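You operate a simulated robot arm through the tools that you are given. There is no shell and no other tool. Be economical: measure what you need, move in short steps, check, and stop when the job is done.

Carry out the task below with a simulated robot arm. There is one attempt and no reset: what you move stays moved.

## Task
Fluff the rice, then give the green bowl two helpings and the blue bowl one.
Fine: the paddle goes back.

The check looks at the end state, three seconds after you hand in, the way a careful person would. Anything else that was tipped, shoved, dropped, spilled or broken makes it a failure.

## Robot
A 7-joint arm with a two-finger parallel gripper, fixed in place. Base frame: the origin is at the foot of the arm, x ahead of it, y to its left, z up; the work surface is at about z = 0. Lengths are in m, angles in rad, forces in N, time in s.
With the tool pointing down near the work surface it reaches from about 0.22 to 0.58 m from the base axis. Its first joint turns from -1.152 to 1.152 rad. Payload 2.5 kg.
The tool frame sits at the grasp point between the pads (the TCP): z along the fingers, y along the line on which they close. The tips reach 0.023 m beyond it. The gripper opens to 0.094 m. The fingers are 0.038 m wide and 0.01 m thick; the gripper's body (0.054 by 0.096 m) begins 0.039 m behind the TCP.
Orientation is told as [roll, pitch, yaw] about the base's x, y, z axes, in that order, counted from this pose: with the fingers straight down and closing along the base's y, the tool's x points along the base's -x, its y along +y and its z along -z.

## Interface
- The arm moves only by the tool servo_tool. Its argument "deltas" is a list of rows, each a list of 3 entries, a list of its own where there are three numbers: the turn, a rotation vector about the base's x, y, z in units of 5 degrees (1.0 is 5 degrees), then the shift along the base's x, y, z in units of 20 mm (1.0 is 20 mm), then the finger opening in m, from 0 to 0.094. In form: [[[wx, wy, wz], [x, y, z], claw], ...]. A call has 1 to 12 rows; each row shifts and turns the commanded pose from where the row before left it. A call with a number of a shift or a turn outside -1 to 1 is refused whole. Rows are played at 5 a second. More than 0.05 m and 0.15 rad between two rows, or a gripper value outside its range, and nothing of the call is played. Where a pose cannot be reached the arm comes as near as it can. A force on the tool above 40 N (or 10 N above the force at the start of the call, whichever is more), or a blocked arm, ends the call early, and 0.2 s more pass. The fingers move at their own pace (about 0.108 m/s each) and stop on an object; they squeeze with about 44 N. The grip force told is the motor's: it shows also when the fingers shut on nothing. Time passes only in rows, and 0.2 s behind the last, so rows that do not move let the fingers close. It gives the time, the measured TCP pose, the force on the tool (base axes), the opening and the grip force at its end, in the units of the frame above (readings bear some noise), with the torque about the TCP (base axes, N m) and any sound that the robot's microphone picked up.
- Cameras (640 x 400 px; columns grow to the right, rows downward): "scene" is fixed at [0.1085, -0.4074, 0.5298]; the picture's right is [0.89, -0.46, 0.00], its down [-0.31, -0.61, -0.73] and it looks along [0.34, 0.65, -0.68] (base axes); focal length 214 px, centre (320, 200). "wrist" rides on the gripper at [0.086, 0.016, -0.074] in the tool frame; the picture's right is [-0.18, 0.98, 0.00], its down [-0.58, -0.11, -0.81] and it looks along [-0.79, -0.15, 0.59] (tool axes); focal length 243 px, centre (320, 200). There is no depth. A picture from a camera that has moved, and an enlarged one, comes with that camera's place and axes in the base frame and with its lens.
- snapshot(camera): a new picture of that camera. It takes no simulated time.
- close_up(camera, box): a new picture of the part [left, top, right, bottom] of that camera's present view, enlarged. It takes no simulated time.
- sign_off(): hands the job in; it is judged then, once.

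Work in short steps. Places have to be worked out from the pictures, the camera data and where the tool is seen: move nearer, look again, correct. Check each grasp and each placing, and mend what went wrong. You have 120 turns and 84 pictures in all, those below and enlarged ones among them. Open the gripper and draw the arm clear of the work before you hand the job in, unless the task says otherwise; then end with one line.

The tools are called after ">>>" as name(argument=value, ...) on one line, values as JSON. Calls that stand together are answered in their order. servo_tool: Moves the arm, as the interface text tells. Its arguments: {"type":"object","properties":{"deltas":{"type":"array"}},"required":["deltas"]} The other tools are called the same way: snapshot (camera) takes a picture; close_up (camera, box) takes an enlarged picture of a part of a camera's view; sign_off () hands the job in.

At the start:

```text
time_s: 0.0
ee_pos: [0.3882, -0.0511, 0.4306]
tool_rot: [-0.002, -0.001, 0.0]
contact_force: [0.1, 0.5, 0.0]
moment: [-0.02, -0.02, 0.01]
gripper_width: 0.094
grasp_force: 0.0
```

scene: 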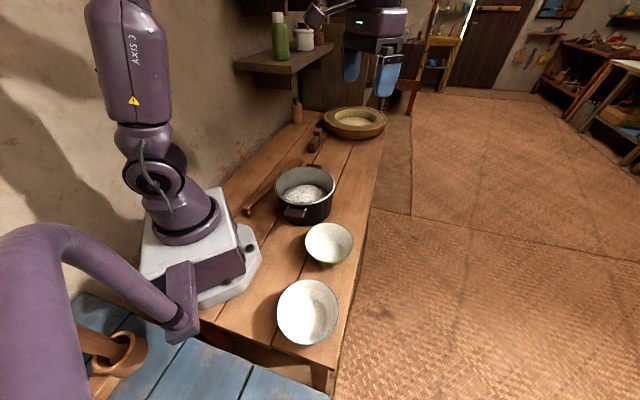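
wrist: 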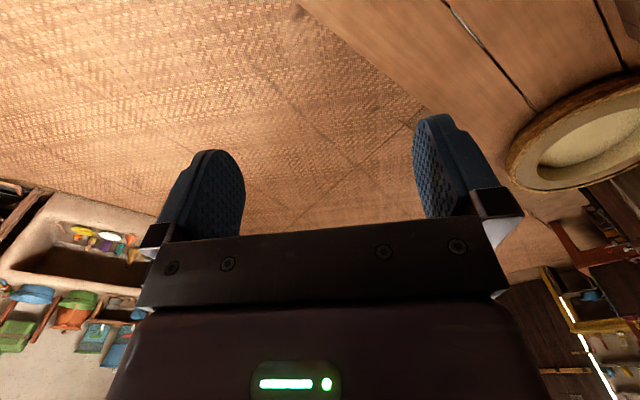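

I'll look closer at the bench to find the pot, paddle and bowls.

>>> close_up(camera="scene", box=[220, 90, 400, 230])

>>> close_up(camera="scene", box=[230, 200, 390, 360])

```text
2.86 times, centred on (310, 160) of scene
camera zoom: at [0.1085, -0.4074, 0.5298], right [0.89, -0.46, 0.0], down [-0.31, -0.61, -0.73], along [0.34, 0.65, -0.68], focal length 613 px, centre (349, 314)
```

zoom: 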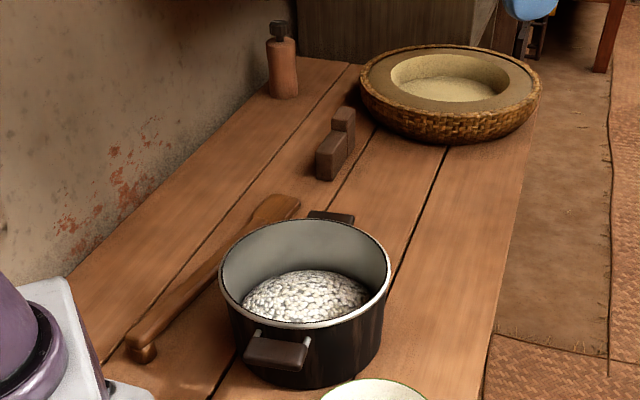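

```text
2.50 times, centred on (310, 280) of scene
camera zoom: at [0.1085, -0.4074, 0.5298], right [0.89, -0.46, 0.0], down [-0.31, -0.61, -0.73], along [0.34, 0.65, -0.68], focal length 536 px, centre (345, 0)
```

zoom: 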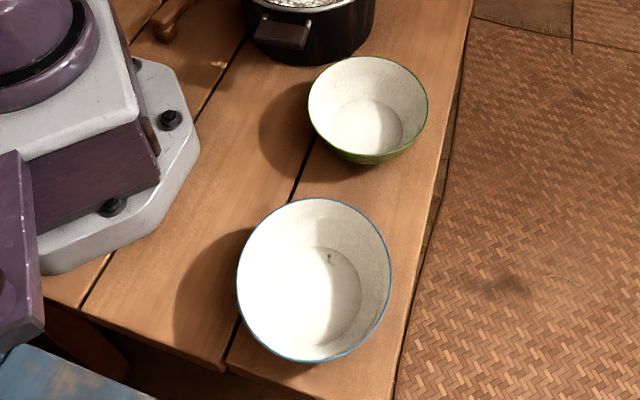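

The paddle seems to lie behind the pot from about (0.12,0.14) to (0.41,0.37), with the pot near (0.31,0.09), the green bowl near (0.29,-0.12) and the blue near (0.16,-0.25). I'll move the wrist camera to view the paddle and pot.

>>> servo_tool(deltas=[[[0, 0, 1], [-1, 1, 0], 0.094], [[0, 0, 1], [-1, 1, 0], 0.094], [[0, 0, 1], [-1, 1, 0], 0.094], [[0, 0, 1], [-1, 1, 0], 0.094], [[0, 0, 1], [-1, 1, 0], 0.094], [[0, 0, 1], [-1, 1, 0], 0.094], [[0, 0, 0], [0, 0, 0], 0.094]])

>>> snapshot(camera="wrist")

>>> snapshot(camera="scene")

```text
time_s: 1.6
ee_pos: [0.2694, 0.0697, 0.4304]
tool_rot: [0.0, 0.0, 0.524]
contact_force: [-0.1, -0.1, 0.4]
moment: [0.0, 0.01, 0.01]
gripper_width: 0.0939
grasp_force: 0.1
```

```text
79 pictures are left
camera wrist: at [0.1865, 0.0407, 0.506], right [-0.33, 0.94, 0.0], down [0.56, 0.2, 0.81], along [0.76, 0.27, -0.59], focal length 243 px, centre (320, 200)
```

wrist: 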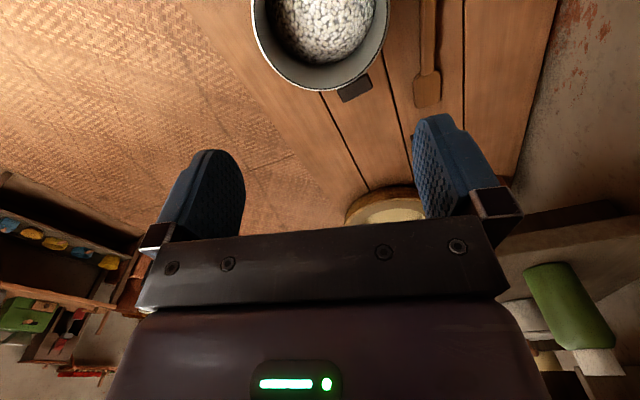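

```text
78 pictures are left
```

scene: 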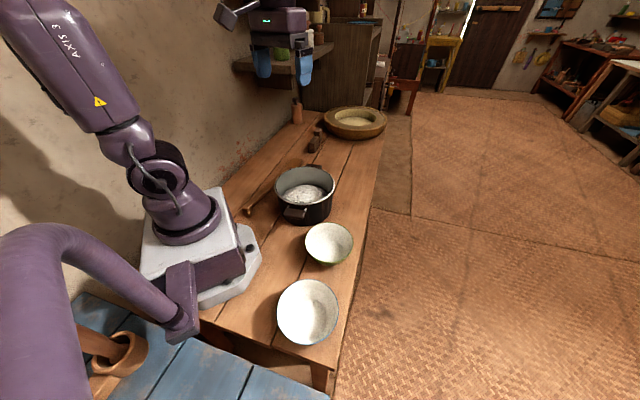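

The wrist view confirms the blade near (0.375,0.35) with a slim handle. I'll zoom in on the paddle and its handle end.

>>> close_up(camera="scene", box=[235, 145, 315, 220])

>>> close_up(camera="wrist", box=[240, 0, 480, 150])

```text
5.33 times, centred on (275, 182) of scene
camera zoom: at [0.1085, -0.4074, 0.5298], right [0.89, -0.46, 0.0], down [-0.31, -0.61, -0.73], along [0.34, 0.65, -0.68], focal length 1144 px, centre (560, 293)
```

zoom: 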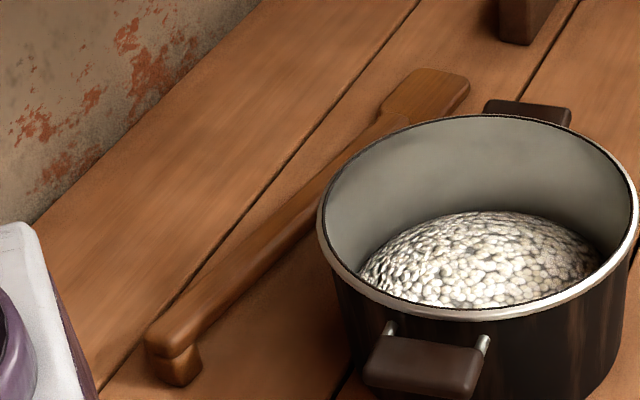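

```text
2.67 times, centred on (360, 75) of wrist
camera zoom: at [0.1865, 0.0407, 0.506], right [-0.33, 0.94, 0.0], down [0.56, 0.2, 0.81], along [0.76, 0.27, -0.59], focal length 647 px, centre (213, 533)
```

zoom: 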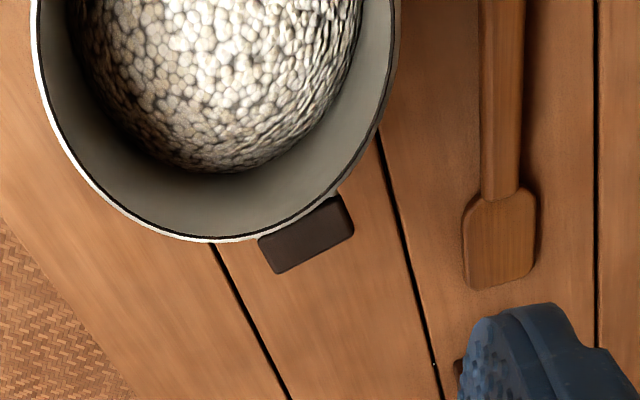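

The paddle is about 0.38 m long, running from (0.115,0.14) at the handle end on a small foot to (0.41,0.38) at the blade tip. I plan to grip it about 0.18 m behind the blade centre, near (0.237,0.239), with the tool tilted 30° so I can scoop later. I'll hover there first.

>>> servo_tool(deltas=[[[0, 0, 0.9], [-0.2, 1, -0.9], 0.06], [[0, 0, 0.94], [-0.2, 1, -0.9], 0.06], [[0.63, -0.775, 0], [-0.2, 1, -0.9], 0.06], [[0.63, -0.775, 0], [-0.2, 1, -0.9], 0.06], [[0.63, -0.775, 0], [-0.2, 1, -0.9], 0.06], [[0.63, -0.775, 0], [-0.2, 1, -0.9], 0.06], [[0.63, -0.775, 0], [-0.2, 1, -0.9], 0.06], [[0.63, -0.775, 0], [-0.2, 1, -0.9], 0.06], [[0, 0, 0], [0, 0.5, -0.9], 0.06], [[0, 0, 0], [0, 0, 0], 0.06]])

>>> snapshot(camera="wrist")

>>> close_up(camera="scene", box=[170, 60, 400, 220])

```text
time_s: 3.8
ee_pos: [0.2353, 0.2386, 0.2677]
tool_rot: [-0.003, -0.524, 0.685]
contact_force: [-0.4, -0.3, 0.6]
moment: [-0.02, -0.02, -0.02]
gripper_width: 0.06
grasp_force: 0.1
```

```text
75 pictures are left
camera wrist: at [0.1378, 0.1786, 0.2922], right [-0.5, 0.86, 0.09], down [0.15, -0.02, 0.99], along [0.85, 0.51, -0.12], focal length 243 px, centre (320, 200)
```

wrist: 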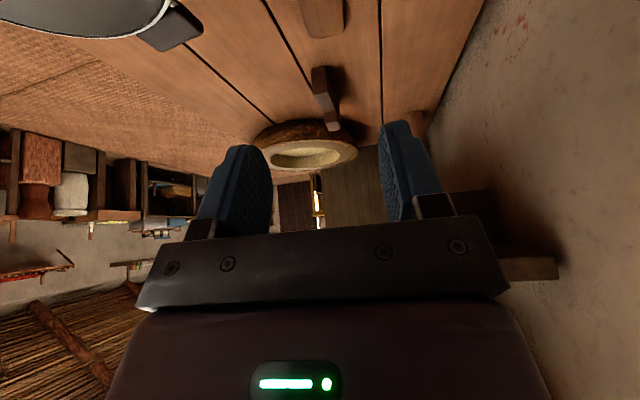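

```text
2.50 times, centred on (285, 140) of scene
camera zoom: at [0.1085, -0.4074, 0.5298], right [0.89, -0.46, 0.0], down [-0.31, -0.61, -0.73], along [0.34, 0.65, -0.68], focal length 536 px, centre (408, 350)
```

zoom: 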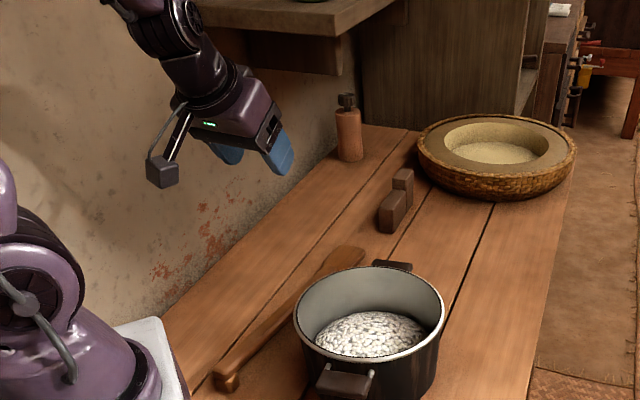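

The pose is reachable, and the blade tip triangulates again to (0.41,0.375). I'll descend to about z=0.06 and look.

>>> servo_tool(deltas=[[[0, 0, 0], [0, 0, -1], 0.06], [[0, 0, 0], [0, 0, -1], 0.06], [[0, 0, 0], [0, 0, -1], 0.06], [[0, 0, 0], [0, 0, -1], 0.06], [[0, 0, 0], [0, 0, -1], 0.06], [[0, 0, 0], [0, 0, -1], 0.06], [[0, 0, 0], [0, 0, -1], 0.06], [[0, 0, 0], [0, 0, -1], 0.06], [[0, 0, 0], [0, 0, -1], 0.06], [[0, 0, 0], [0, 0, -1], 0.06], [[0, 0, 0], [0, 0, 0], 0.06]])

>>> snapshot(camera="wrist")

>>> close_up(camera="scene", box=[220, 120, 330, 220])

```text
time_s: 6.2
ee_pos: [0.236, 0.2412, 0.0731]
tool_rot: [0.0, -0.523, 0.684]
contact_force: [-0.4, 0.7, 0.3]
moment: [0.02, -0.01, 0.03]
gripper_width: 0.06
grasp_force: 0.2
out of reach, approached as far as the arm can: row 3
```

```text
73 pictures are left
camera wrist: at [0.1387, 0.1818, 0.0969], right [-0.5, 0.86, 0.09], down [0.15, -0.02, 0.99], along [0.86, 0.51, -0.12], focal length 243 px, centre (320, 200)
```

wrist: 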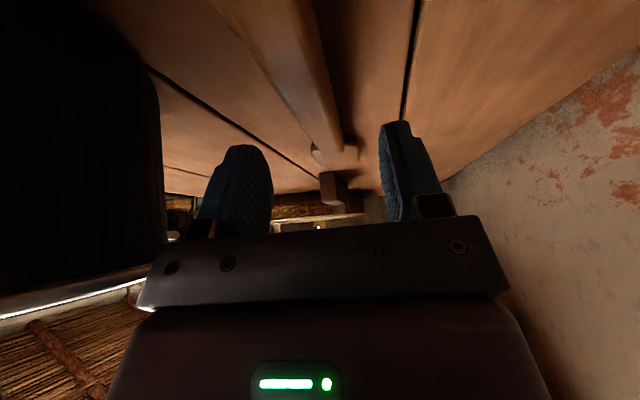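

```text
4.00 times, centred on (275, 170) of scene
camera zoom: at [0.1085, -0.4074, 0.5298], right [0.89, -0.46, 0.0], down [-0.31, -0.61, -0.73], along [0.34, 0.65, -0.68], focal length 858 px, centre (500, 320)
```

zoom: 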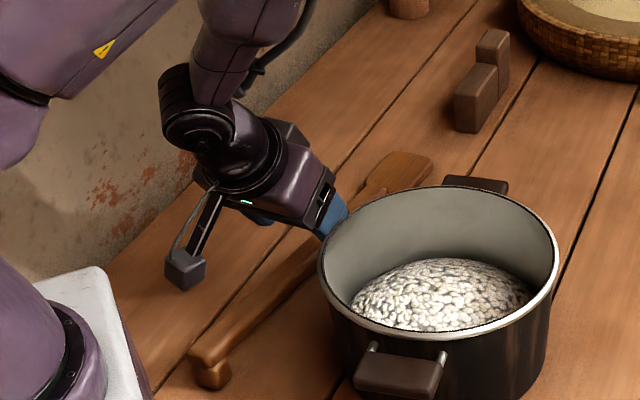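

The handle runs between the fingers but sits about 6 mm to the pot side. I'll shift that way and go down to z≈0.037.

>>> servo_tool(deltas=[[[0, 0, 0], [0.15, -0.25, 0], 0.06], [[0, 0, 0], [0, 0, -0.6], 0.06], [[0, 0, 0], [0, 0, -0.6], 0.06], [[0, 0, 0], [0, 0, -0.6], 0.06], [[0, 0, 0], [0, 0, 0], 0.06]])

>>> snapshot(camera="wrist")

```text
time_s: 7.4
ee_pos: [0.2384, 0.2355, 0.0358]
tool_rot: [-0.001, -0.523, 0.685]
contact_force: [-0.3, 0.8, -0.4]
moment: [0.02, 0.0, -0.01]
gripper_width: 0.0601
grasp_force: 0.2
```

```text
71 pictures are left
camera wrist: at [0.1421, 0.176, 0.0593], right [-0.5, 0.86, 0.09], down [0.15, -0.02, 0.99], along [0.86, 0.51, -0.12], focal length 243 px, centre (320, 200)
```

wrist: 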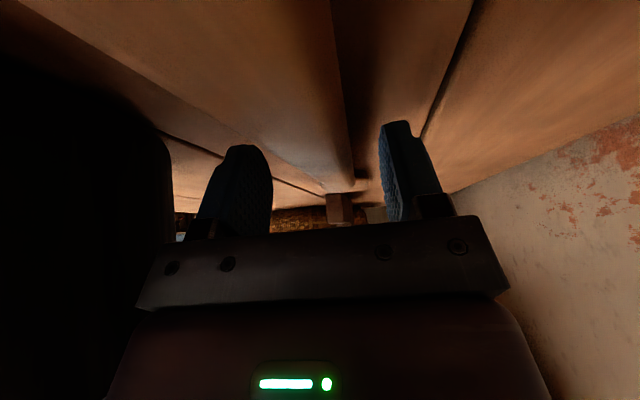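

At the grasp depth (about row 167) the handle looks centred between the fingers. Closing now.

>>> servo_tool(deltas=[[[0, 0, 0], [0, 0, 0], 0.045], [[0, 0, 0], [0, 0, 0], 0.03], [[0, 0, 0], [0, 0, 0], 0.01], [[0, 0, 0], [0, 0, 0], 0.01], [[0, 0, 0], [0, 0, 0], 0.01]])

>>> snapshot(camera="wrist")

```text
time_s: 8.6
ee_pos: [0.2389, 0.234, 0.0361]
tool_rot: [-0.003, -0.524, 0.685]
contact_force: [0.0, 0.6, 0.9]
moment: [0.04, 0.0, 0.03]
gripper_width: 0.0254
grasp_force: 44.1
```

```text
70 pictures are left
camera wrist: at [0.1421, 0.176, 0.0595], right [-0.5, 0.86, 0.09], down [0.15, -0.02, 0.99], along [0.86, 0.51, -0.12], focal length 243 px, centre (320, 200)
```

wrist: 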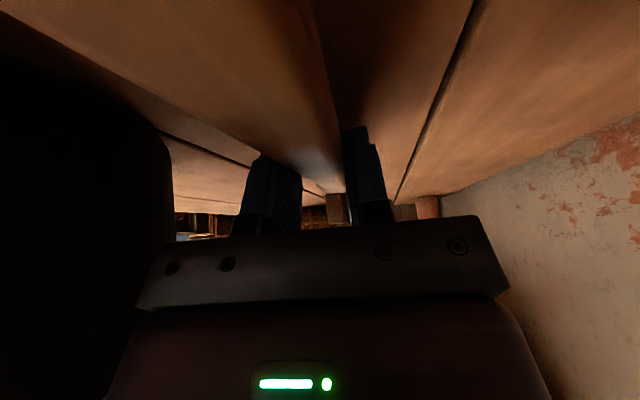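

The grip holds a 25 mm handle. I'll lift about 8 cm straight up, then check whether the foot comes with it.

>>> servo_tool(deltas=[[[0, 0, 0], [0, 0, 0.5], 0.01], [[0, 0, 0], [0, 0, 0.7], 0.01], [[0, 0, 0], [0, 0, 1], 0.01], [[0, 0, 0], [0, 0, 1], 0.01], [[0, 0, 0], [0, 0, 1], 0.01], [[0, 0, 0], [0, 0, 0], 0.01]])

>>> close_up(camera="scene", box=[200, 90, 340, 230])

>>> snapshot(camera="wrist")

```text
time_s: 10.0
ee_pos: [0.2382, 0.2352, 0.1238]
tool_rot: [-0.002, -0.524, 0.684]
contact_force: [0.4, -0.6, -0.5]
moment: [0.03, 0.04, -0.01]
gripper_width: 0.0253
grasp_force: 43.8
```

```text
2.86 times, centred on (270, 160) of scene
camera zoom: at [0.1085, -0.4074, 0.5298], right [0.89, -0.46, 0.0], down [-0.31, -0.61, -0.73], along [0.34, 0.65, -0.68], focal length 613 px, centre (463, 314)
```

zoom: 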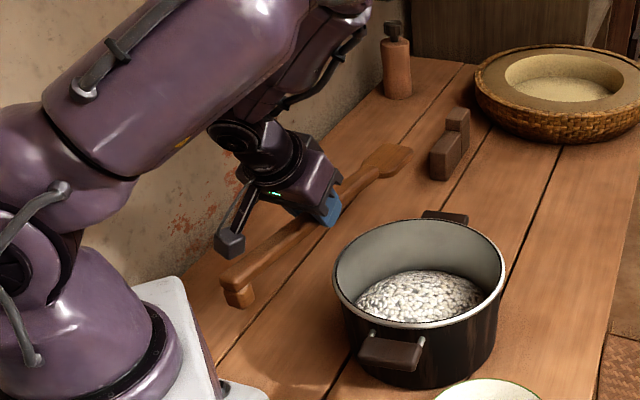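

```text
68 pictures are left
camera wrist: at [0.1411, 0.1762, 0.1466], right [-0.5, 0.86, 0.09], down [0.15, -0.02, 0.99], along [0.85, 0.51, -0.12], focal length 243 px, centre (320, 200)
```

wrist: 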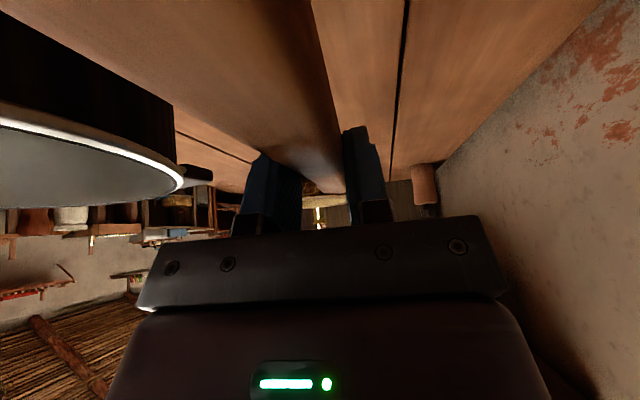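

The paddle came up cleanly, and its foot is part of the handle. Next I raise it and bring the tool vertical, so the paddle slopes 30° blade-down, before turning toward the pot.

>>> servo_tool(deltas=[[[0, 0, 0], [0, 0, 1], 0.01], [[0, 0, 0], [0, 0, 1], 0.01], [[0, 0, 0], [0, 0, 1], 0.01], [[0, 0, 0], [0.3, 0, 1], 0.01], [[-0.632, 0.775, 0], [0.3, 0, 1], 0.01], [[-0.632, 0.775, 0], [0.3, 0, 1], 0.01], [[-0.632, 0.775, 0], [0.3, 0, 1], 0.01], [[-0.632, 0.775, 0], [0.3, 0, 1], 0.01], [[-0.632, 0.775, 0], [0.3, 0, 1], 0.01], [[-0.632, 0.775, 0], [0.3, 0, 1], 0.01], [[0, 0, 0], [0, 0, 0], 0.01]])

>>> snapshot(camera="wrist")

>>> snapshot(camera="scene")

```text
time_s: 12.4
ee_pos: [0.2819, 0.2363, 0.322]
tool_rot: [0.001, 0.001, 0.684]
contact_force: [-0.1, -0.6, -0.1]
moment: [-0.01, 0.02, -0.01]
gripper_width: 0.0255
grasp_force: 44.7
```

```text
67 pictures are left
camera wrist: at [0.2053, 0.1938, 0.398], right [-0.48, 0.88, 0.0], down [0.52, 0.28, 0.81], along [0.71, 0.39, -0.59], focal length 243 px, centre (320, 200)
```

wrist: 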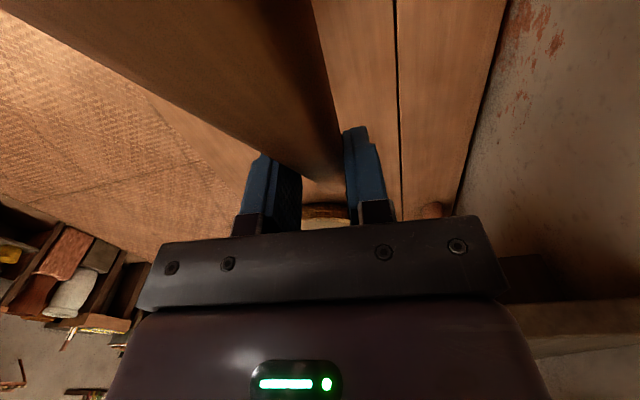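

```text
66 pictures are left
```

scene: 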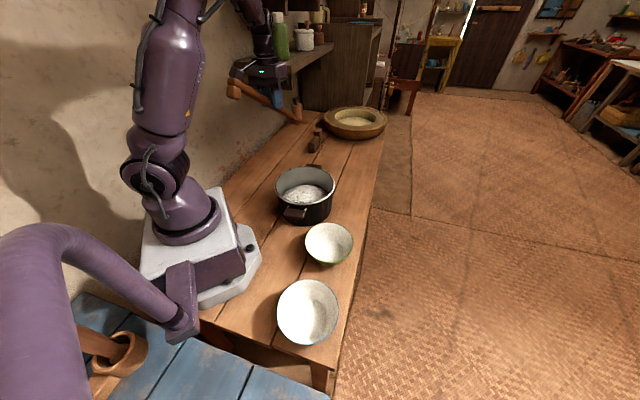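

Clear of everything. I'll turn the paddle through about −129° so the blade points along −y, staying high.

>>> servo_tool(deltas=[[[0, 0, -1], [0.1, 0.1, 0], 0.01], [[0, 0, -1], [0.1, 0.1, 0], 0.01], [[0, 0, -1], [0.1, 0.1, 0], 0.01], [[0, 0, -1], [0.1, 0.1, 0], 0.01], [[0, 0, -1], [0.1, 0.1, 0], 0.01], [[0, 0, -1], [0.1, 0, 0], 0.01], [[0, 0, -1], [0.1, 0, 0], 0.01], [[0, 0, -1], [0.1, 0, 0], 0.01], [[0, 0, -1], [0.1, 0, 0], 0.01], [[0, 0, -1], [0.1, 0, 0], 0.01], [[0, 0, -1], [0.1, 0, 0], 0.01], [[0, 0, -1], [0.1, 0, 0], 0.01]])

>>> servo_tool(deltas=[[[0, 0, -1], [0, 0, 0], 0.01], [[0, 0, -1], [0, 0, 0], 0.01], [[0, 0, -1], [0, 0, 0], 0.01], [[0, 0, -1], [0, 0, 0], 0.01], [[0, 0, -1], [0, 0, 0], 0.01], [[0, 0, -1], [0, 0, 0], 0.01], [[0, 0, -1], [0, 0, 0], 0.01], [[0, 0, -1], [0, 0, 0], 0.01], [[0, 0, -1], [0, 0, 0], 0.01], [[0, 0, -1], [0, 0, 0], 0.01], [[0, 0, -1], [0, 0, 0], 0.01], [[0, 0, -1], [0, 0, 0], 0.01]])

>>> servo_tool(deltas=[[[0, 0, -0.9], [0, 0, 0], 0.01], [[0, 0, -0.9], [0, 0, 0], 0.01], [[0, 0, 0], [0, 0, 0], 0.01]])

>>> snapshot(camera="wrist")

>>> snapshot(camera="scene")

```text
time_s: 15.0
ee_pos: [0.3065, 0.2446, 0.3215]
tool_rot: [0.0, -0.001, -0.365]
contact_force: [0.9, -0.3, -1.9]
moment: [-0.04, 0.0, -0.01]
gripper_width: 0.0253
grasp_force: 43.6
```

```text
time_s: 17.6
ee_pos: [0.3057, 0.2435, 0.321]
tool_rot: [-0.001, 0.0, -1.412]
contact_force: [-0.7, -1.0, -0.2]
moment: [-0.02, -0.02, 0.0]
gripper_width: 0.0255
grasp_force: 44.2
```

```text
time_s: 18.4
ee_pos: [0.3055, 0.2451, 0.3211]
tool_rot: [0.001, 0.0, -1.568]
contact_force: [0.5, 1.2, -1.6]
moment: [0.01, -0.02, -0.02]
gripper_width: 0.0253
grasp_force: 44.0
```

```text
65 pictures are left
camera wrist: at [0.3217, 0.3306, 0.3978], right [0.98, -0.18, 0.0], down [-0.11, -0.58, 0.81], along [-0.15, -0.79, -0.59], focal length 243 px, centre (320, 200)
```

wrist: 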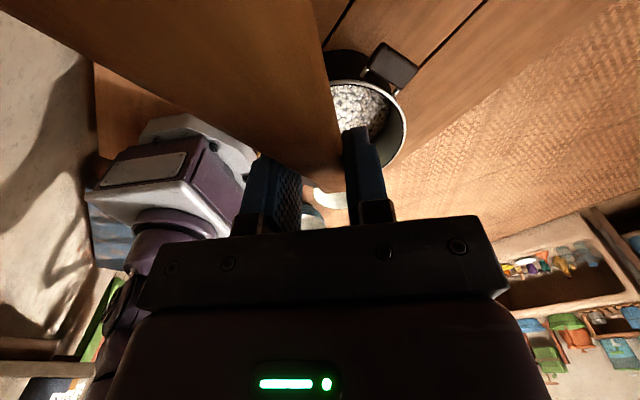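

```text
64 pictures are left
```

scene: 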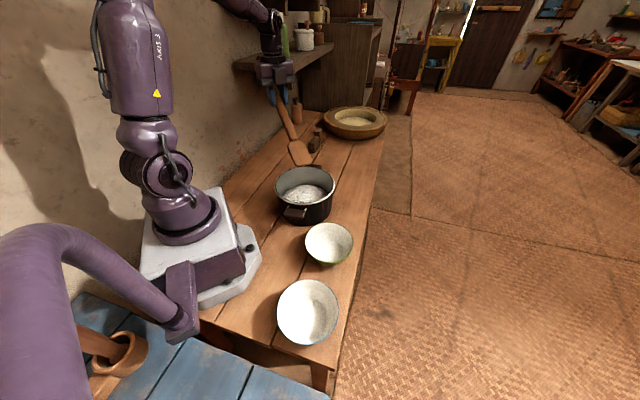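

The pot centre works out at about (0.315,0.09), rim at z≈0.10. I'll steepen the paddle to about 50° and put its tip above the rice, then check.

>>> servo_tool(deltas=[[[1, 0, 0], [0.2, -0.6, 0.2], 0.01], [[1, 0, 0], [0.2, -0.6, 0.2], 0.01], [[1, 0, 0], [0.1, -0.6, 0.1], 0.01], [[1, 0, 0], [0, -0.6, 0], 0.01], [[0, 0, 0], [0, 0, 0], 0.01]])

>>> close_up(camera="scene", box=[220, 70, 380, 230])

```text
time_s: 19.6
ee_pos: [0.3161, 0.1978, 0.3294]
tool_rot: [0.002, 0.351, -1.566]
contact_force: [0.0, -0.1, -0.3]
moment: [0.01, 0.01, 0.0]
gripper_width: 0.0253
grasp_force: 44.0
```

```text
2.50 times, centred on (300, 150) of scene
camera zoom: at [0.1085, -0.4074, 0.5298], right [0.89, -0.46, 0.0], down [-0.31, -0.61, -0.73], along [0.34, 0.65, -0.68], focal length 536 px, centre (370, 325)
```

zoom: 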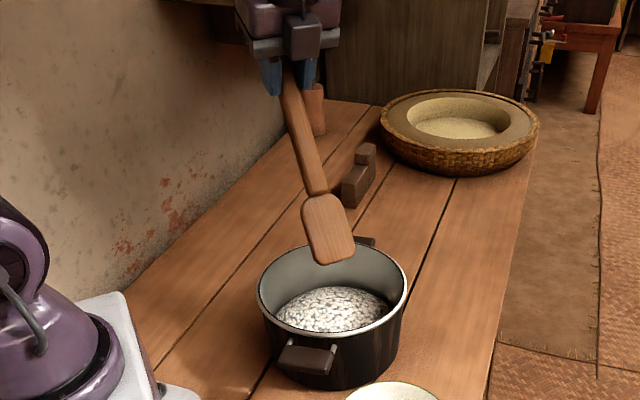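

The tip is at about (0.316,0.083,0.14), matching my model. I'll lower it into the rice.

>>> servo_tool(deltas=[[[0, 0, 0], [0, 0, -1], 0.01], [[0, 0, 0], [0, 0, -1], 0.01], [[0, 0, 0], [0, 0, -1], 0.01], [[0, 0, 0], [0, 0, -1], 0.01], [[0, 0, 0], [0, 0, -1], 0.01], [[0, 0, 0], [0, 0, 0], 0.01]])

>>> close_up(camera="scene", box=[250, 130, 370, 240])

```text
time_s: 21.0
ee_pos: [0.3151, 0.1966, 0.2297]
tool_rot: [-0.001, 0.351, -1.568]
contact_force: [-0.2, 1.1, -1.4]
moment: [-0.01, 0.01, -0.01]
gripper_width: 0.0252
grasp_force: 44.3
```

```text
3.64 times, centred on (310, 185) of scene
camera zoom: at [0.1085, -0.4074, 0.5298], right [0.89, -0.46, 0.0], down [-0.31, -0.61, -0.73], along [0.34, 0.65, -0.68], focal length 780 px, centre (356, 254)
```

zoom: 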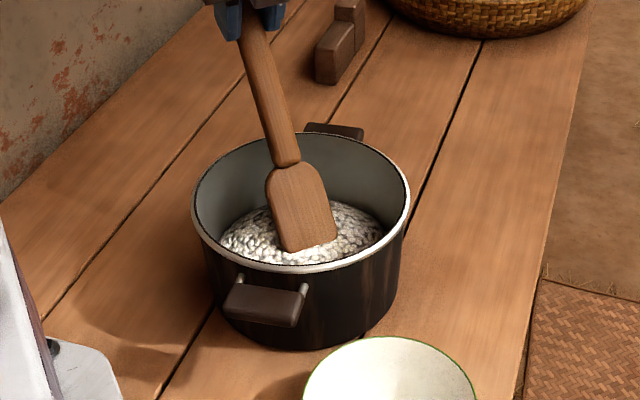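

The blade tip is in the rice with no resistance. I'll stir in loops, then lift and fold through it.

>>> servo_tool(deltas=[[[0, 0, 0], [0, -1, -0.5], 0.01], [[0, 0, 0], [1, -0.5, 0], 0.01], [[0, 0, 0], [0.5, 1, 0], 0.01], [[0, 0, 0], [-0.5, 1, 0], 0.01], [[0, 0, 0], [-1, 0.4, 0], 0.01], [[0, 0, 0], [-1, -0.4, 0], 0.01], [[0, 0, 0], [-0.5, -1, 0], 0.01], [[0, 0, 0], [0.5, -1, 0], 0.01], [[0, 0, 0], [1, -0.3, 0], 0.01], [[0, 0, 0], [1, 0.8, 0], 0.01], [[0, 0, 0], [-1, 0.6, 0], 0.01], [[0, 0, 0], [0, 0, 0], 0.01]])

>>> close_up(camera="scene", box=[250, 130, 370, 240])

```text
time_s: 23.6
ee_pos: [0.316, 0.1887, 0.2198]
tool_rot: [-0.001, 0.347, -1.567]
contact_force: [0.2, 0.1, -0.5]
moment: [0.01, 0.0, -0.04]
gripper_width: 0.0255
grasp_force: 44.5
```

```text
3.64 times, centred on (310, 185) of scene
camera zoom: at [0.1085, -0.4074, 0.5298], right [0.89, -0.46, 0.0], down [-0.31, -0.61, -0.73], along [0.34, 0.65, -0.68], focal length 780 px, centre (356, 254)
```

zoom: 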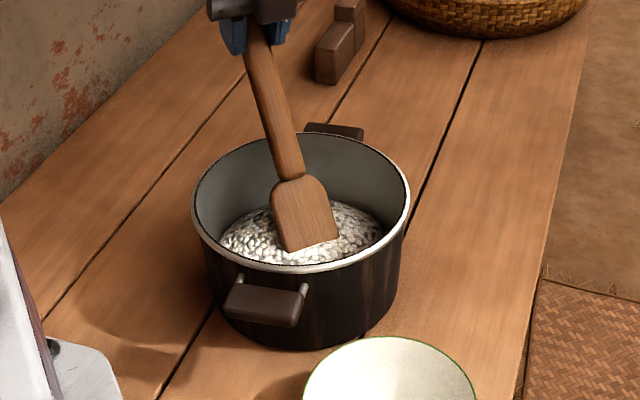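

No forces, pot unmoved. I'll do a second round with reversed sweeps and lifting folds, then raise the paddle to inspect.

>>> servo_tool(deltas=[[[0, 0, 0], [-1, -1, 0], 0.01], [[0, 0, 0], [-0.4, -1, -0.2], 0.01], [[0, 0, 0], [1, 1, 0.7], 0.01], [[0, 0, 0], [1, 0.5, 0.3], 0.01], [[0, 0, 0], [0.7, -0.8, -0.8], 0.01], [[0, 0, 0], [-1, -0.8, 0], 0.01], [[0, 0, 0], [-0.8, 1, 0.5], 0.01], [[0, 0, 0], [-0.5, 1, 0.5], 0.01], [[0, 0, 0], [0.5, 0.2, -1], 0.01], [[0, 0, 0], [1, -0.6, 0], 0.01], [[0, 0, 0], [-0.5, 0, 1], 0.01], [[0, 0, 0], [0, 0, 1], 0.01]])

>>> servo_tool(deltas=[[[0, 0, 0], [0, 0, 1], 0.01], [[0, 0, 0], [0, 0, 1], 0.01], [[0, 0, 0], [0, 0, 1], 0.01], [[0, 0, 0], [0, 0.5, 0], 0.01]])

>>> close_up(camera="scene", box=[250, 130, 370, 240])

```text
time_s: 26.2
ee_pos: [0.3149, 0.1772, 0.261]
tool_rot: [0.0, 0.35, -1.565]
contact_force: [-0.6, -0.2, -0.7]
moment: [-0.03, 0.0, 0.01]
gripper_width: 0.0252
grasp_force: 43.2
```

```text
time_s: 27.2
ee_pos: [0.3157, 0.189, 0.3206]
tool_rot: [0.0, 0.35, -1.568]
contact_force: [-0.6, 0.2, -0.8]
moment: [0.01, -0.03, 0.02]
gripper_width: 0.0253
grasp_force: 44.1
```

```text
3.64 times, centred on (310, 185) of scene
camera zoom: at [0.1085, -0.4074, 0.5298], right [0.89, -0.46, 0.0], down [-0.31, -0.61, -0.73], along [0.34, 0.65, -0.68], focal length 780 px, centre (356, 254)
```

zoom: 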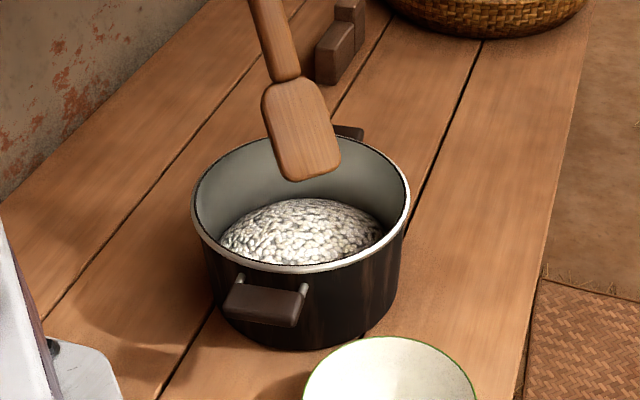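

I'll compare the rice with the initial close-up, using the same box.

>>> close_up(camera="scene", box=[235, 145, 315, 220])

```text
5.33 times, centred on (275, 182) of scene
camera zoom: at [0.1085, -0.4074, 0.5298], right [0.89, -0.46, 0.0], down [-0.31, -0.61, -0.73], along [0.34, 0.65, -0.68], focal length 1144 px, centre (560, 293)
```

zoom: 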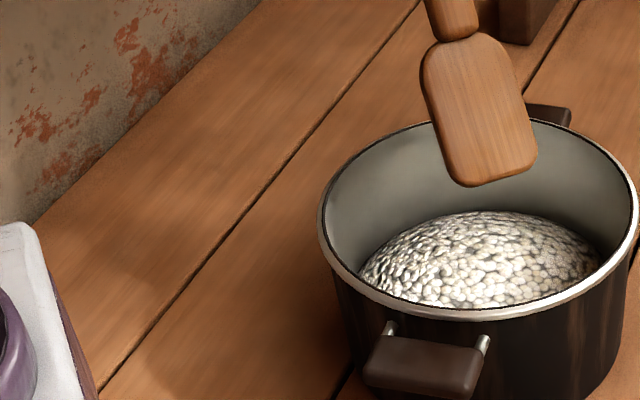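

The rice looks unchanged. I'll stir deeper with a longer path, twisting the blade to turn the rice over.

>>> servo_tool(deltas=[[[0, 0, 0], [0, -0.3, -1], 0.01], [[0, 0, 0], [0, 0, -1], 0.01], [[0, 0, 0], [0, 0, -1], 0.01], [[0, 0, 0], [0, 0, -1], 0.01], [[0, 0, 0], [0, 0, -1], 0.01], [[0, 0, 0], [0, 0, -0.4], 0.01], [[0, -0.643, -0.766], [0.6, -0.6, 0], 0.01], [[0, -0.643, -0.766], [0.6, 0.3, 0], 0.01], [[0, -0.643, -0.766], [0, 0.6, 0], 0.01], [[0, -0.643, -0.766], [0, 0.4, 0.5], 0.01], [[0, 0.643, 0.766], [-0.6, 0, 0.4], 0.01], [[0, 0.643, 0.766], [-0.6, -0.2, 0], 0.01]])

>>> servo_tool(deltas=[[[0, 0.643, 0.766], [-0.4, -0.6, -0.5], 0.01], [[0, 0.643, 0.766], [-0.4, -0.6, -0.4], 0.01], [[0, 0.643, 0.766], [0, -0.6, 0], 0.01], [[0, 0.643, 0.766], [0.4, -0.6, 0], 0.01], [[0, 0.643, 0.766], [0.4, 0.4, 0], 0.01], [[0, 0.643, 0.766], [0.4, 0.6, 0.4], 0.01], [[0, -0.643, -0.766], [0.3, 0.4, 0.4], 0.01], [[0, -0.643, -0.766], [0.3, 0, 0], 0.01], [[0, -0.643, -0.766], [-0.4, -0.3, -0.4], 0.01], [[0, -0.643, -0.766], [-0.6, -0.5, -0.4], 0.01], [[0, 0, 0], [-0.3, 0.4, 0], 0.01], [[0, 0, 0], [0.3, 0.4, 0], 0.01]])

>>> close_up(camera="scene", box=[250, 130, 370, 240])

```text
time_s: 29.8
ee_pos: [0.3169, 0.1931, 0.2307]
tool_rot: [0.12, 0.355, -1.66]
contact_force: [0.2, -0.1, -1.6]
moment: [-0.06, 0.02, 0.0]
gripper_width: 0.0252
grasp_force: 44.2
```

```text
time_s: 32.4
ee_pos: [0.3164, 0.1719, 0.212]
tool_rot: [-0.001, 0.348, -1.567]
contact_force: [-0.4, -0.2, -1.7]
moment: [0.04, -0.02, 0.0]
gripper_width: 0.0254
grasp_force: 43.9
```

```text
3.64 times, centred on (310, 185) of scene
camera zoom: at [0.1085, -0.4074, 0.5298], right [0.89, -0.46, 0.0], down [-0.31, -0.61, -0.73], along [0.34, 0.65, -0.68], focal length 780 px, centre (356, 254)
```

zoom: 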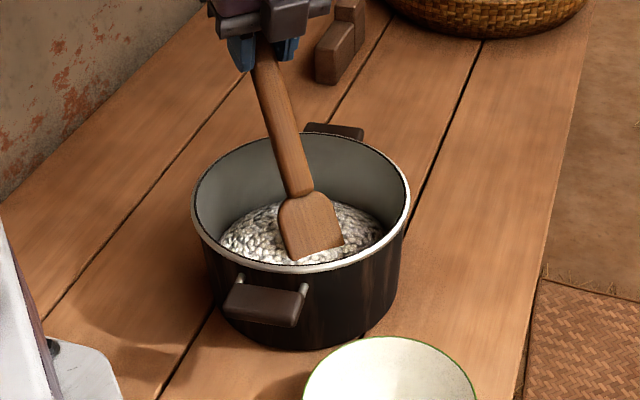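

The stirring is thorough now. I'll scoop by levelling the blade from 50° to 10° while pushing toward −y and lifting, keeping the handle above the rim.

>>> servo_tool(deltas=[[[-1, 0, 0], [0, 0.52, -0.37], 0.01], [[-1, 0, 0], [0, 0.52, -0.37], 0.01], [[-1, 0, 0], [0, 0.35, -0.42], 0.01], [[-1, 0, 0], [0, 0.35, -0.42], 0.01], [[-1, 0, 0], [0, 0.5, -0.18], 0.01], [[-1, 0, 0], [0, 0.5, -0.18], 0.01], [[-1, 0, 0], [0, 0.4, 0], 0.01], [[-1, 0, 0], [0, 0.4, 0.1], 0.01], [[0, 0, 0], [0, 0, 0.5], 0.01], [[0, 0, 0], [0, 0, 0.7], 0.01], [[0, 0, 0], [0, 0, 0.7], 0.01], [[0, 0, 0], [0, 0, 0.5], 0.01]])

>>> close_up(camera="scene", box=[240, 110, 370, 230])

```text
time_s: 35.0
ee_pos: [0.3172, 0.2439, 0.2253]
tool_rot: [-0.002, -0.346, -1.567]
contact_force: [0.2, 0.1, -1.6]
moment: [0.05, 0.01, 0.0]
gripper_width: 0.0253
grasp_force: 43.9
```

```text
3.33 times, centred on (305, 170) of scene
camera zoom: at [0.1085, -0.4074, 0.5298], right [0.89, -0.46, 0.0], down [-0.31, -0.61, -0.73], along [0.34, 0.65, -0.68], focal length 715 px, centre (370, 300)
```

zoom: 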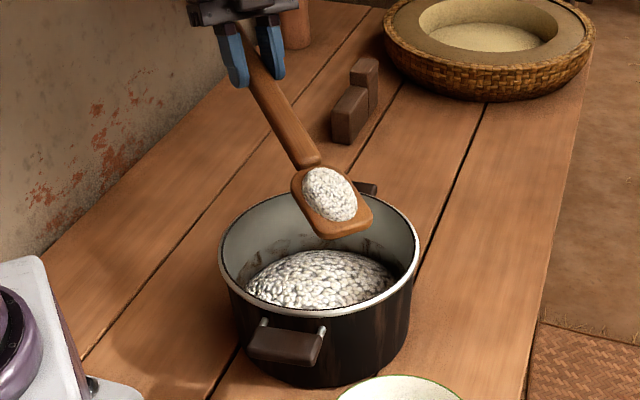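

A full helping sits on the blade. Keeping it level, I'll raise a bit and carry it along −y to above the green bowl at about (0.288,−0.119).

>>> servo_tool(deltas=[[[0, 0, 0], [0, -0.3, 0.6], 0.01], [[0, 0, 0], [0, -0.6, 0.8], 0.01], [[0, 0, 0], [-0.15, -0.9, 0.4], 0.01], [[0, 0, 0], [-0.15, -0.9, 0], 0.01], [[0, 0, 0], [-0.15, -0.9, 0], 0.01], [[0, 0, 0], [-0.15, -0.9, 0], 0.01], [[0, 0, 0], [-0.15, -0.9, 0], 0.01], [[0, 0, 0], [-0.15, -0.9, 0], 0.01], [[0, 0, 0], [-0.15, -0.9, 0], 0.01], [[0, 0, 0], [-0.15, -0.9, 0], 0.01], [[0, 0, 0], [-0.15, -0.9, 0], 0.01], [[0, 0, 0], [0, -0.5, 0], 0.01]])

>>> close_up(camera="scene", box=[220, 110, 400, 290])

```text
time_s: 37.6
ee_pos: [0.2906, 0.0531, 0.2598]
tool_rot: [-0.001, -0.348, -1.566]
contact_force: [-0.4, 0.3, -1.4]
moment: [0.0, 0.01, -0.01]
gripper_width: 0.0254
grasp_force: 44.2
```

```text
2.22 times, centred on (310, 200) of scene
camera zoom: at [0.1085, -0.4074, 0.5298], right [0.89, -0.46, 0.0], down [-0.31, -0.61, -0.73], along [0.34, 0.65, -0.68], focal length 477 px, centre (342, 200)
```

zoom: 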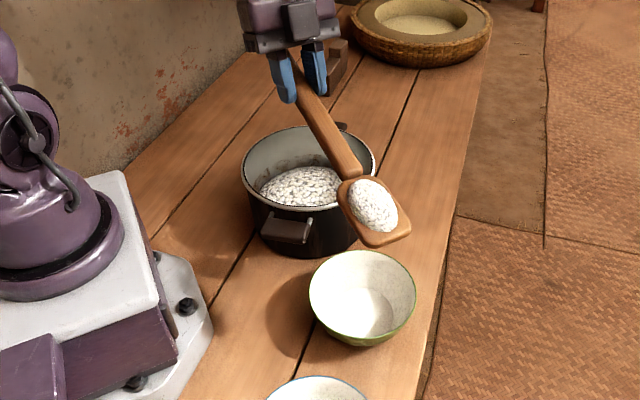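

The blade is centred above the green bowl. I'll tip it up to 60°, keeping the tip just short of the bowl's centre.

>>> servo_tool(deltas=[[[1, 0, 0], [0, 0.22, 0], 0.01], [[1, 0, 0], [0, 0.22, 0], 0.01], [[1, 0, 0], [0, -0.05, 0], 0.01], [[1, 0, 0], [0, -0.05, 0], 0.01], [[1, 0, 0], [0, -0.55, 0.47], 0.01], [[1, 0, 0], [0, -0.55, 0.47], 0.01], [[1, 0, 0], [0, -0.65, 0.45], 0.01], [[1, 0, 0], [0, -0.65, 0.45], 0.01], [[1, 0, 0], [0, -0.75, 0.3], 0.01], [[1, 0, 0], [0, -0.75, 0.3], 0.01], [[0, 0, 0], [0, 0, 0], 0.01], [[0, 0, 0], [0, 0, 0], 0.01]])

>>> close_up(camera="scene", box=[220, 110, 400, 290])

```text
time_s: 40.2
ee_pos: [0.2885, -0.0185, 0.3082]
tool_rot: [0.002, 0.526, -1.565]
contact_force: [0.0, -0.1, -1.8]
moment: [0.04, 0.0, 0.01]
gripper_width: 0.0251
grasp_force: 44.2
```

```text
2.22 times, centred on (310, 200) of scene
camera zoom: at [0.1085, -0.4074, 0.5298], right [0.89, -0.46, 0.0], down [-0.31, -0.61, -0.73], along [0.34, 0.65, -0.68], focal length 477 px, centre (342, 200)
```

zoom: 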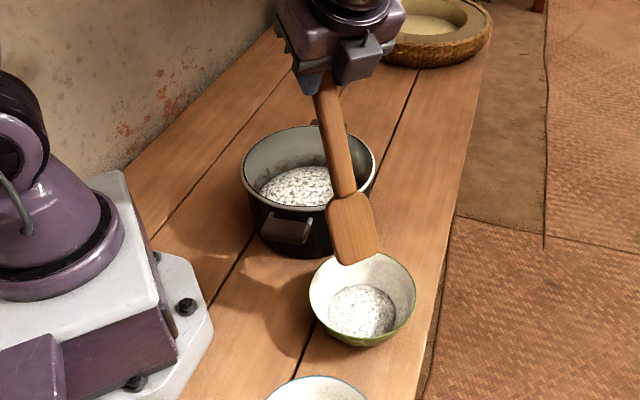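

The helping is in the green bowl, and the blade is clean. I'll raise and go back over the pot for the second scoop.

>>> servo_tool(deltas=[[[0, 0, 0], [0, 0, 1], 0.01], [[-1, 0, 0], [0, 0.6, 1], 0.01], [[-1, 0, 0], [0.1, 1, 0], 0.01], [[0, 0, 0], [0.2, 1, 0], 0.01], [[0, 0, 0], [0.2, 1, 0], 0.01], [[0, 0, 0], [0.2, 1, 0], 0.01], [[0, 0, 0], [0.2, 1, 0], 0.01], [[0, 0, 0], [0.2, 1, 0], 0.01], [[0, 0, 0], [0.2, 1, 0], 0.01], [[0, 0, 0], [0.1, 1, 0], 0.01], [[0, 0, 0], [0, 1, -0.3], 0.01], [[0, 0, 0], [0, 0, 0], 0.01]])

>>> close_up(camera="scene", box=[235, 110, 365, 275])

```text
time_s: 42.8
ee_pos: [0.317, 0.1731, 0.3436]
tool_rot: [-0.002, 0.349, -1.568]
contact_force: [0.4, 1.2, -0.5]
moment: [0.01, 0.02, -0.02]
gripper_width: 0.0253
grasp_force: 44.4
```

```text
2.42 times, centred on (300, 192) of scene
camera zoom: at [0.1085, -0.4074, 0.5298], right [0.89, -0.46, 0.0], down [-0.31, -0.61, -0.73], along [0.34, 0.65, -0.68], focal length 520 px, centre (368, 218)
```

zoom: 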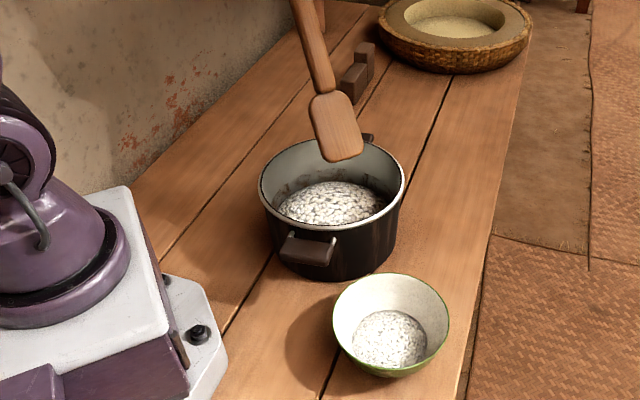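

The rice level has dropped, and the bowl holds its rice cleanly. Down into the rice again, slightly deeper.

>>> servo_tool(deltas=[[[0, 0, 0], [0, 0.9, 0], 0.01], [[0, 0, 0], [0, 0, -1], 0.01], [[0, 0, 0], [0, 0, -1], 0.01], [[0, 0, 0], [0, 0, -1], 0.01], [[0, 0, 0], [0, 0, -1], 0.01], [[0, 0, 0], [0, 0, -1], 0.01], [[0, 0, 0], [0, 0, -1], 0.01], [[0, 0, 0], [0, -0.5, -0.7], 0.01], [[0, 0, 0], [0, -0.5, 0], 0.01], [[0, 0, 0], [0, 0, 0], 0.01]])

>>> servo_tool(deltas=[[[-1, 0, 0], [0, 0.52, -0.37], 0.01], [[-1, 0, 0], [0, 0.52, -0.37], 0.01], [[-1, 0, 0], [0, 0.35, -0.42], 0.01], [[-1, 0, 0], [0, 0.35, -0.42], 0.01], [[-1, 0, 0], [0, 0.5, -0.18], 0.01], [[-1, 0, 0], [0, 0.5, -0.18], 0.01], [[-1, 0, 0], [0, 0.4, 0.1], 0.01], [[-1, 0, 0], [0, 0.4, 0.2], 0.01], [[0, 0, 0], [0, 0, 0.5], 0.01], [[0, 0, 0], [0, 0, 0.7], 0.01], [[0, 0, 0], [0, 0, 0.7], 0.01], [[0, 0, 0], [0, 0, 0.5], 0.01]])

>>> close_up(camera="scene", box=[240, 110, 370, 230])

```text
time_s: 45.0
ee_pos: [0.3174, 0.1732, 0.2065]
tool_rot: [0.0, 0.349, -1.568]
contact_force: [0.0, 0.6, -0.9]
moment: [0.0, -0.03, 0.0]
gripper_width: 0.0253
grasp_force: 43.8
```

```text
time_s: 47.6
ee_pos: [0.3167, 0.2434, 0.2237]
tool_rot: [-0.001, -0.349, -1.566]
contact_force: [0.6, -0.1, -1.1]
moment: [0.02, 0.01, 0.01]
gripper_width: 0.0256
grasp_force: 43.8
```

```text
3.33 times, centred on (305, 170) of scene
camera zoom: at [0.1085, -0.4074, 0.5298], right [0.89, -0.46, 0.0], down [-0.31, -0.61, -0.73], along [0.34, 0.65, -0.68], focal length 715 px, centre (370, 300)
```

zoom: 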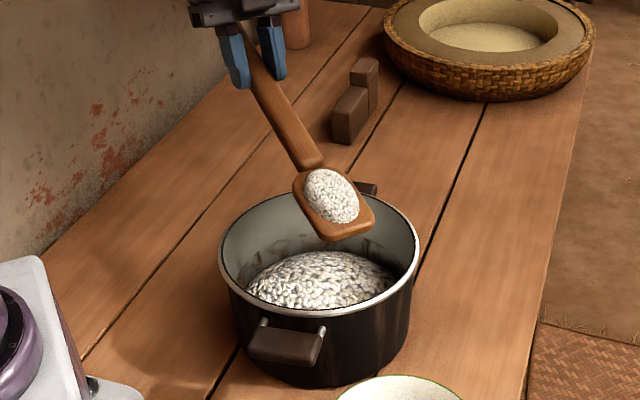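

The second helping is on the blade. I'll repeat the carry and tip over the green bowl.

>>> servo_tool(deltas=[[[0, 0, 0], [0, -0.3, 0.6], 0.01], [[0, 0, 0], [0, -0.6, 0.8], 0.01], [[0, 0, 0], [-0.15, -0.9, 0.4], 0.01], [[0, 0, 0], [-0.15, -0.9, 0], 0.01], [[0, 0, 0], [-0.15, -0.9, 0], 0.01], [[0, 0, 0], [-0.15, -0.9, 0], 0.01], [[0, 0, 0], [-0.15, -0.9, 0], 0.01], [[0, 0, 0], [-0.15, -0.9, 0], 0.01], [[0, 0, 0], [-0.15, -0.9, 0], 0.01], [[0, 0, 0], [-0.15, -0.9, 0], 0.01], [[0, 0, 0], [-0.15, -0.9, 0], 0.01], [[0, 0, 0], [0, -0.5, 0], 0.01]])

>>> servo_tool(deltas=[[[1, 0, 0], [0, 0.22, 0], 0.01], [[1, 0, 0], [0, 0.22, 0], 0.01], [[1, 0, 0], [0, -0.05, 0], 0.01], [[1, 0, 0], [0, -0.05, 0], 0.01], [[1, 0, 0], [0, -0.55, 0.47], 0.01], [[1, 0, 0], [0, -0.55, 0.47], 0.01], [[1, 0, 0], [0, -0.65, 0.45], 0.01], [[1, 0, 0], [0, -0.65, 0.45], 0.01], [[1, 0, 0], [0, -0.75, 0.3], 0.01], [[1, 0, 0], [0, -0.75, 0.3], 0.01], [[0, 0, 0], [0, 0, 0], 0.01], [[0, 0, 0], [0, 0, 0], 0.01]])

>>> close_up(camera="scene", box=[220, 110, 400, 290])

```text
time_s: 50.2
ee_pos: [0.2902, 0.0533, 0.2602]
tool_rot: [-0.002, -0.35, -1.567]
contact_force: [0.8, 0.1, -0.2]
moment: [0.04, -0.01, 0.0]
gripper_width: 0.0256
grasp_force: 44.4
```

```text
time_s: 52.8
ee_pos: [0.2917, -0.0179, 0.3092]
tool_rot: [0.002, 0.526, -1.565]
contact_force: [-0.1, 0.3, -1.0]
moment: [0.0, -0.03, -0.01]
gripper_width: 0.0251
grasp_force: 44.1
```

```text
2.22 times, centred on (310, 200) of scene
camera zoom: at [0.1085, -0.4074, 0.5298], right [0.89, -0.46, 0.0], down [-0.31, -0.61, -0.73], along [0.34, 0.65, -0.68], focal length 477 px, centre (342, 200)
```

zoom: 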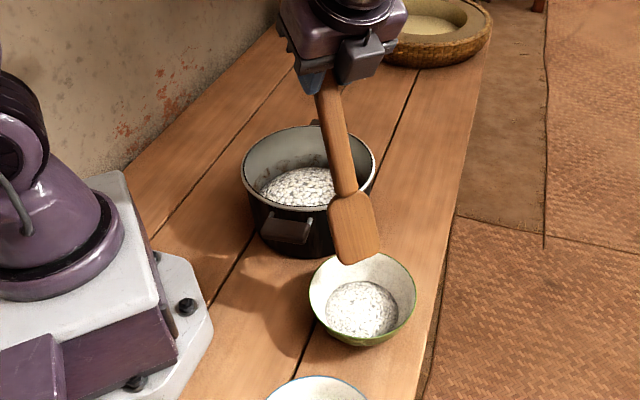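

The green bowl has two helpings, blade clean. Back to the pot for the third scoop.

>>> servo_tool(deltas=[[[0, 0, 0], [0, 0, 1], 0.01], [[-1, 0, 0], [0, 0.6, 1], 0.01], [[-1, 0, 0], [0.1, 1, 0], 0.01], [[0, 0, 0], [0.2, 1, 0], 0.01], [[0, 0, 0], [0.2, 1, 0], 0.01], [[0, 0, 0], [0.2, 1, 0], 0.01], [[0, 0, 0], [0.2, 1, 0], 0.01], [[0, 0, 0], [0.2, 1, 0], 0.01], [[0, 0, 0], [0.1, 1, 0], 0.01], [[0, 0, 0], [0.1, 1, 0], 0.01], [[0, 0, 0], [0, 1, -0.3], 0.01], [[0, 0, 0], [0, 0.9, 0], 0.01]])

>>> servo_tool(deltas=[[[0, 0, 0], [0, 0, -1], 0.01], [[0, 0, 0], [0, 0, -1], 0.01], [[0, 0, 0], [0, 0, -1], 0.01], [[0, 0, 0], [0, 0, -1], 0.01], [[0, 0, 0], [0, 0, -1], 0.01], [[0, 0, 0], [0, 0, -1], 0.01], [[0, 0, 0], [0, -0.5, -0.7], 0.01], [[0, 0, 0], [0, -0.5, 0], 0.01], [[0, 0, 0], [0, 0, 0], 0.01]])

>>> servo_tool(deltas=[[[-1, 0, 0], [0, 0.52, -0.37], 0.01], [[-1, 0, 0], [0, 0.52, -0.37], 0.01], [[-1, 0, 0], [0, 0.35, -0.42], 0.01], [[-1, 0, 0], [0, 0.35, -0.42], 0.01], [[-1, 0, 0], [0, 0.5, -0.18], 0.01], [[-1, 0, 0], [0, 0.5, -0.18], 0.01], [[-1, 0, 0], [0, 0.4, 0.1], 0.01], [[-1, 0, 0], [0, 0.4, 0.2], 0.01], [[0, 0, 0], [0, 0, 0.5], 0.01], [[0, 0, 0], [0, 0, 0.7], 0.01], [[0, 0, 0], [0, 0, 0.7], 0.01], [[0, 0, 0], [0, 0, 0.5], 0.01]])

>>> close_up(camera="scene", box=[235, 110, 365, 275])

```text
time_s: 55.4
ee_pos: [0.3161, 0.1916, 0.3443]
tool_rot: [-0.001, 0.35, -1.568]
contact_force: [-0.7, 0.6, -1.1]
moment: [0.02, 0.0, -0.02]
gripper_width: 0.0253
grasp_force: 44.0
```

```text
time_s: 57.4
ee_pos: [0.3165, 0.1713, 0.2081]
tool_rot: [-0.001, 0.348, -1.567]
contact_force: [0.8, 0.2, -1.4]
moment: [0.0, 0.01, -0.01]
gripper_width: 0.0253
grasp_force: 44.3
```

```text
time_s: 60.0
ee_pos: [0.3147, 0.2431, 0.225]
tool_rot: [-0.001, -0.349, -1.566]
contact_force: [0.3, -0.6, -0.4]
moment: [0.06, 0.02, 0.03]
gripper_width: 0.0254
grasp_force: 43.8
```

```text
2.42 times, centred on (300, 192) of scene
camera zoom: at [0.1085, -0.4074, 0.5298], right [0.89, -0.46, 0.0], down [-0.31, -0.61, -0.73], along [0.34, 0.65, -0.68], focal length 520 px, centre (368, 218)
```

zoom: 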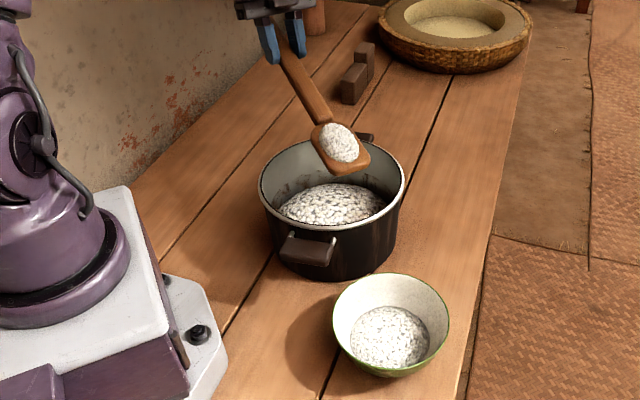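

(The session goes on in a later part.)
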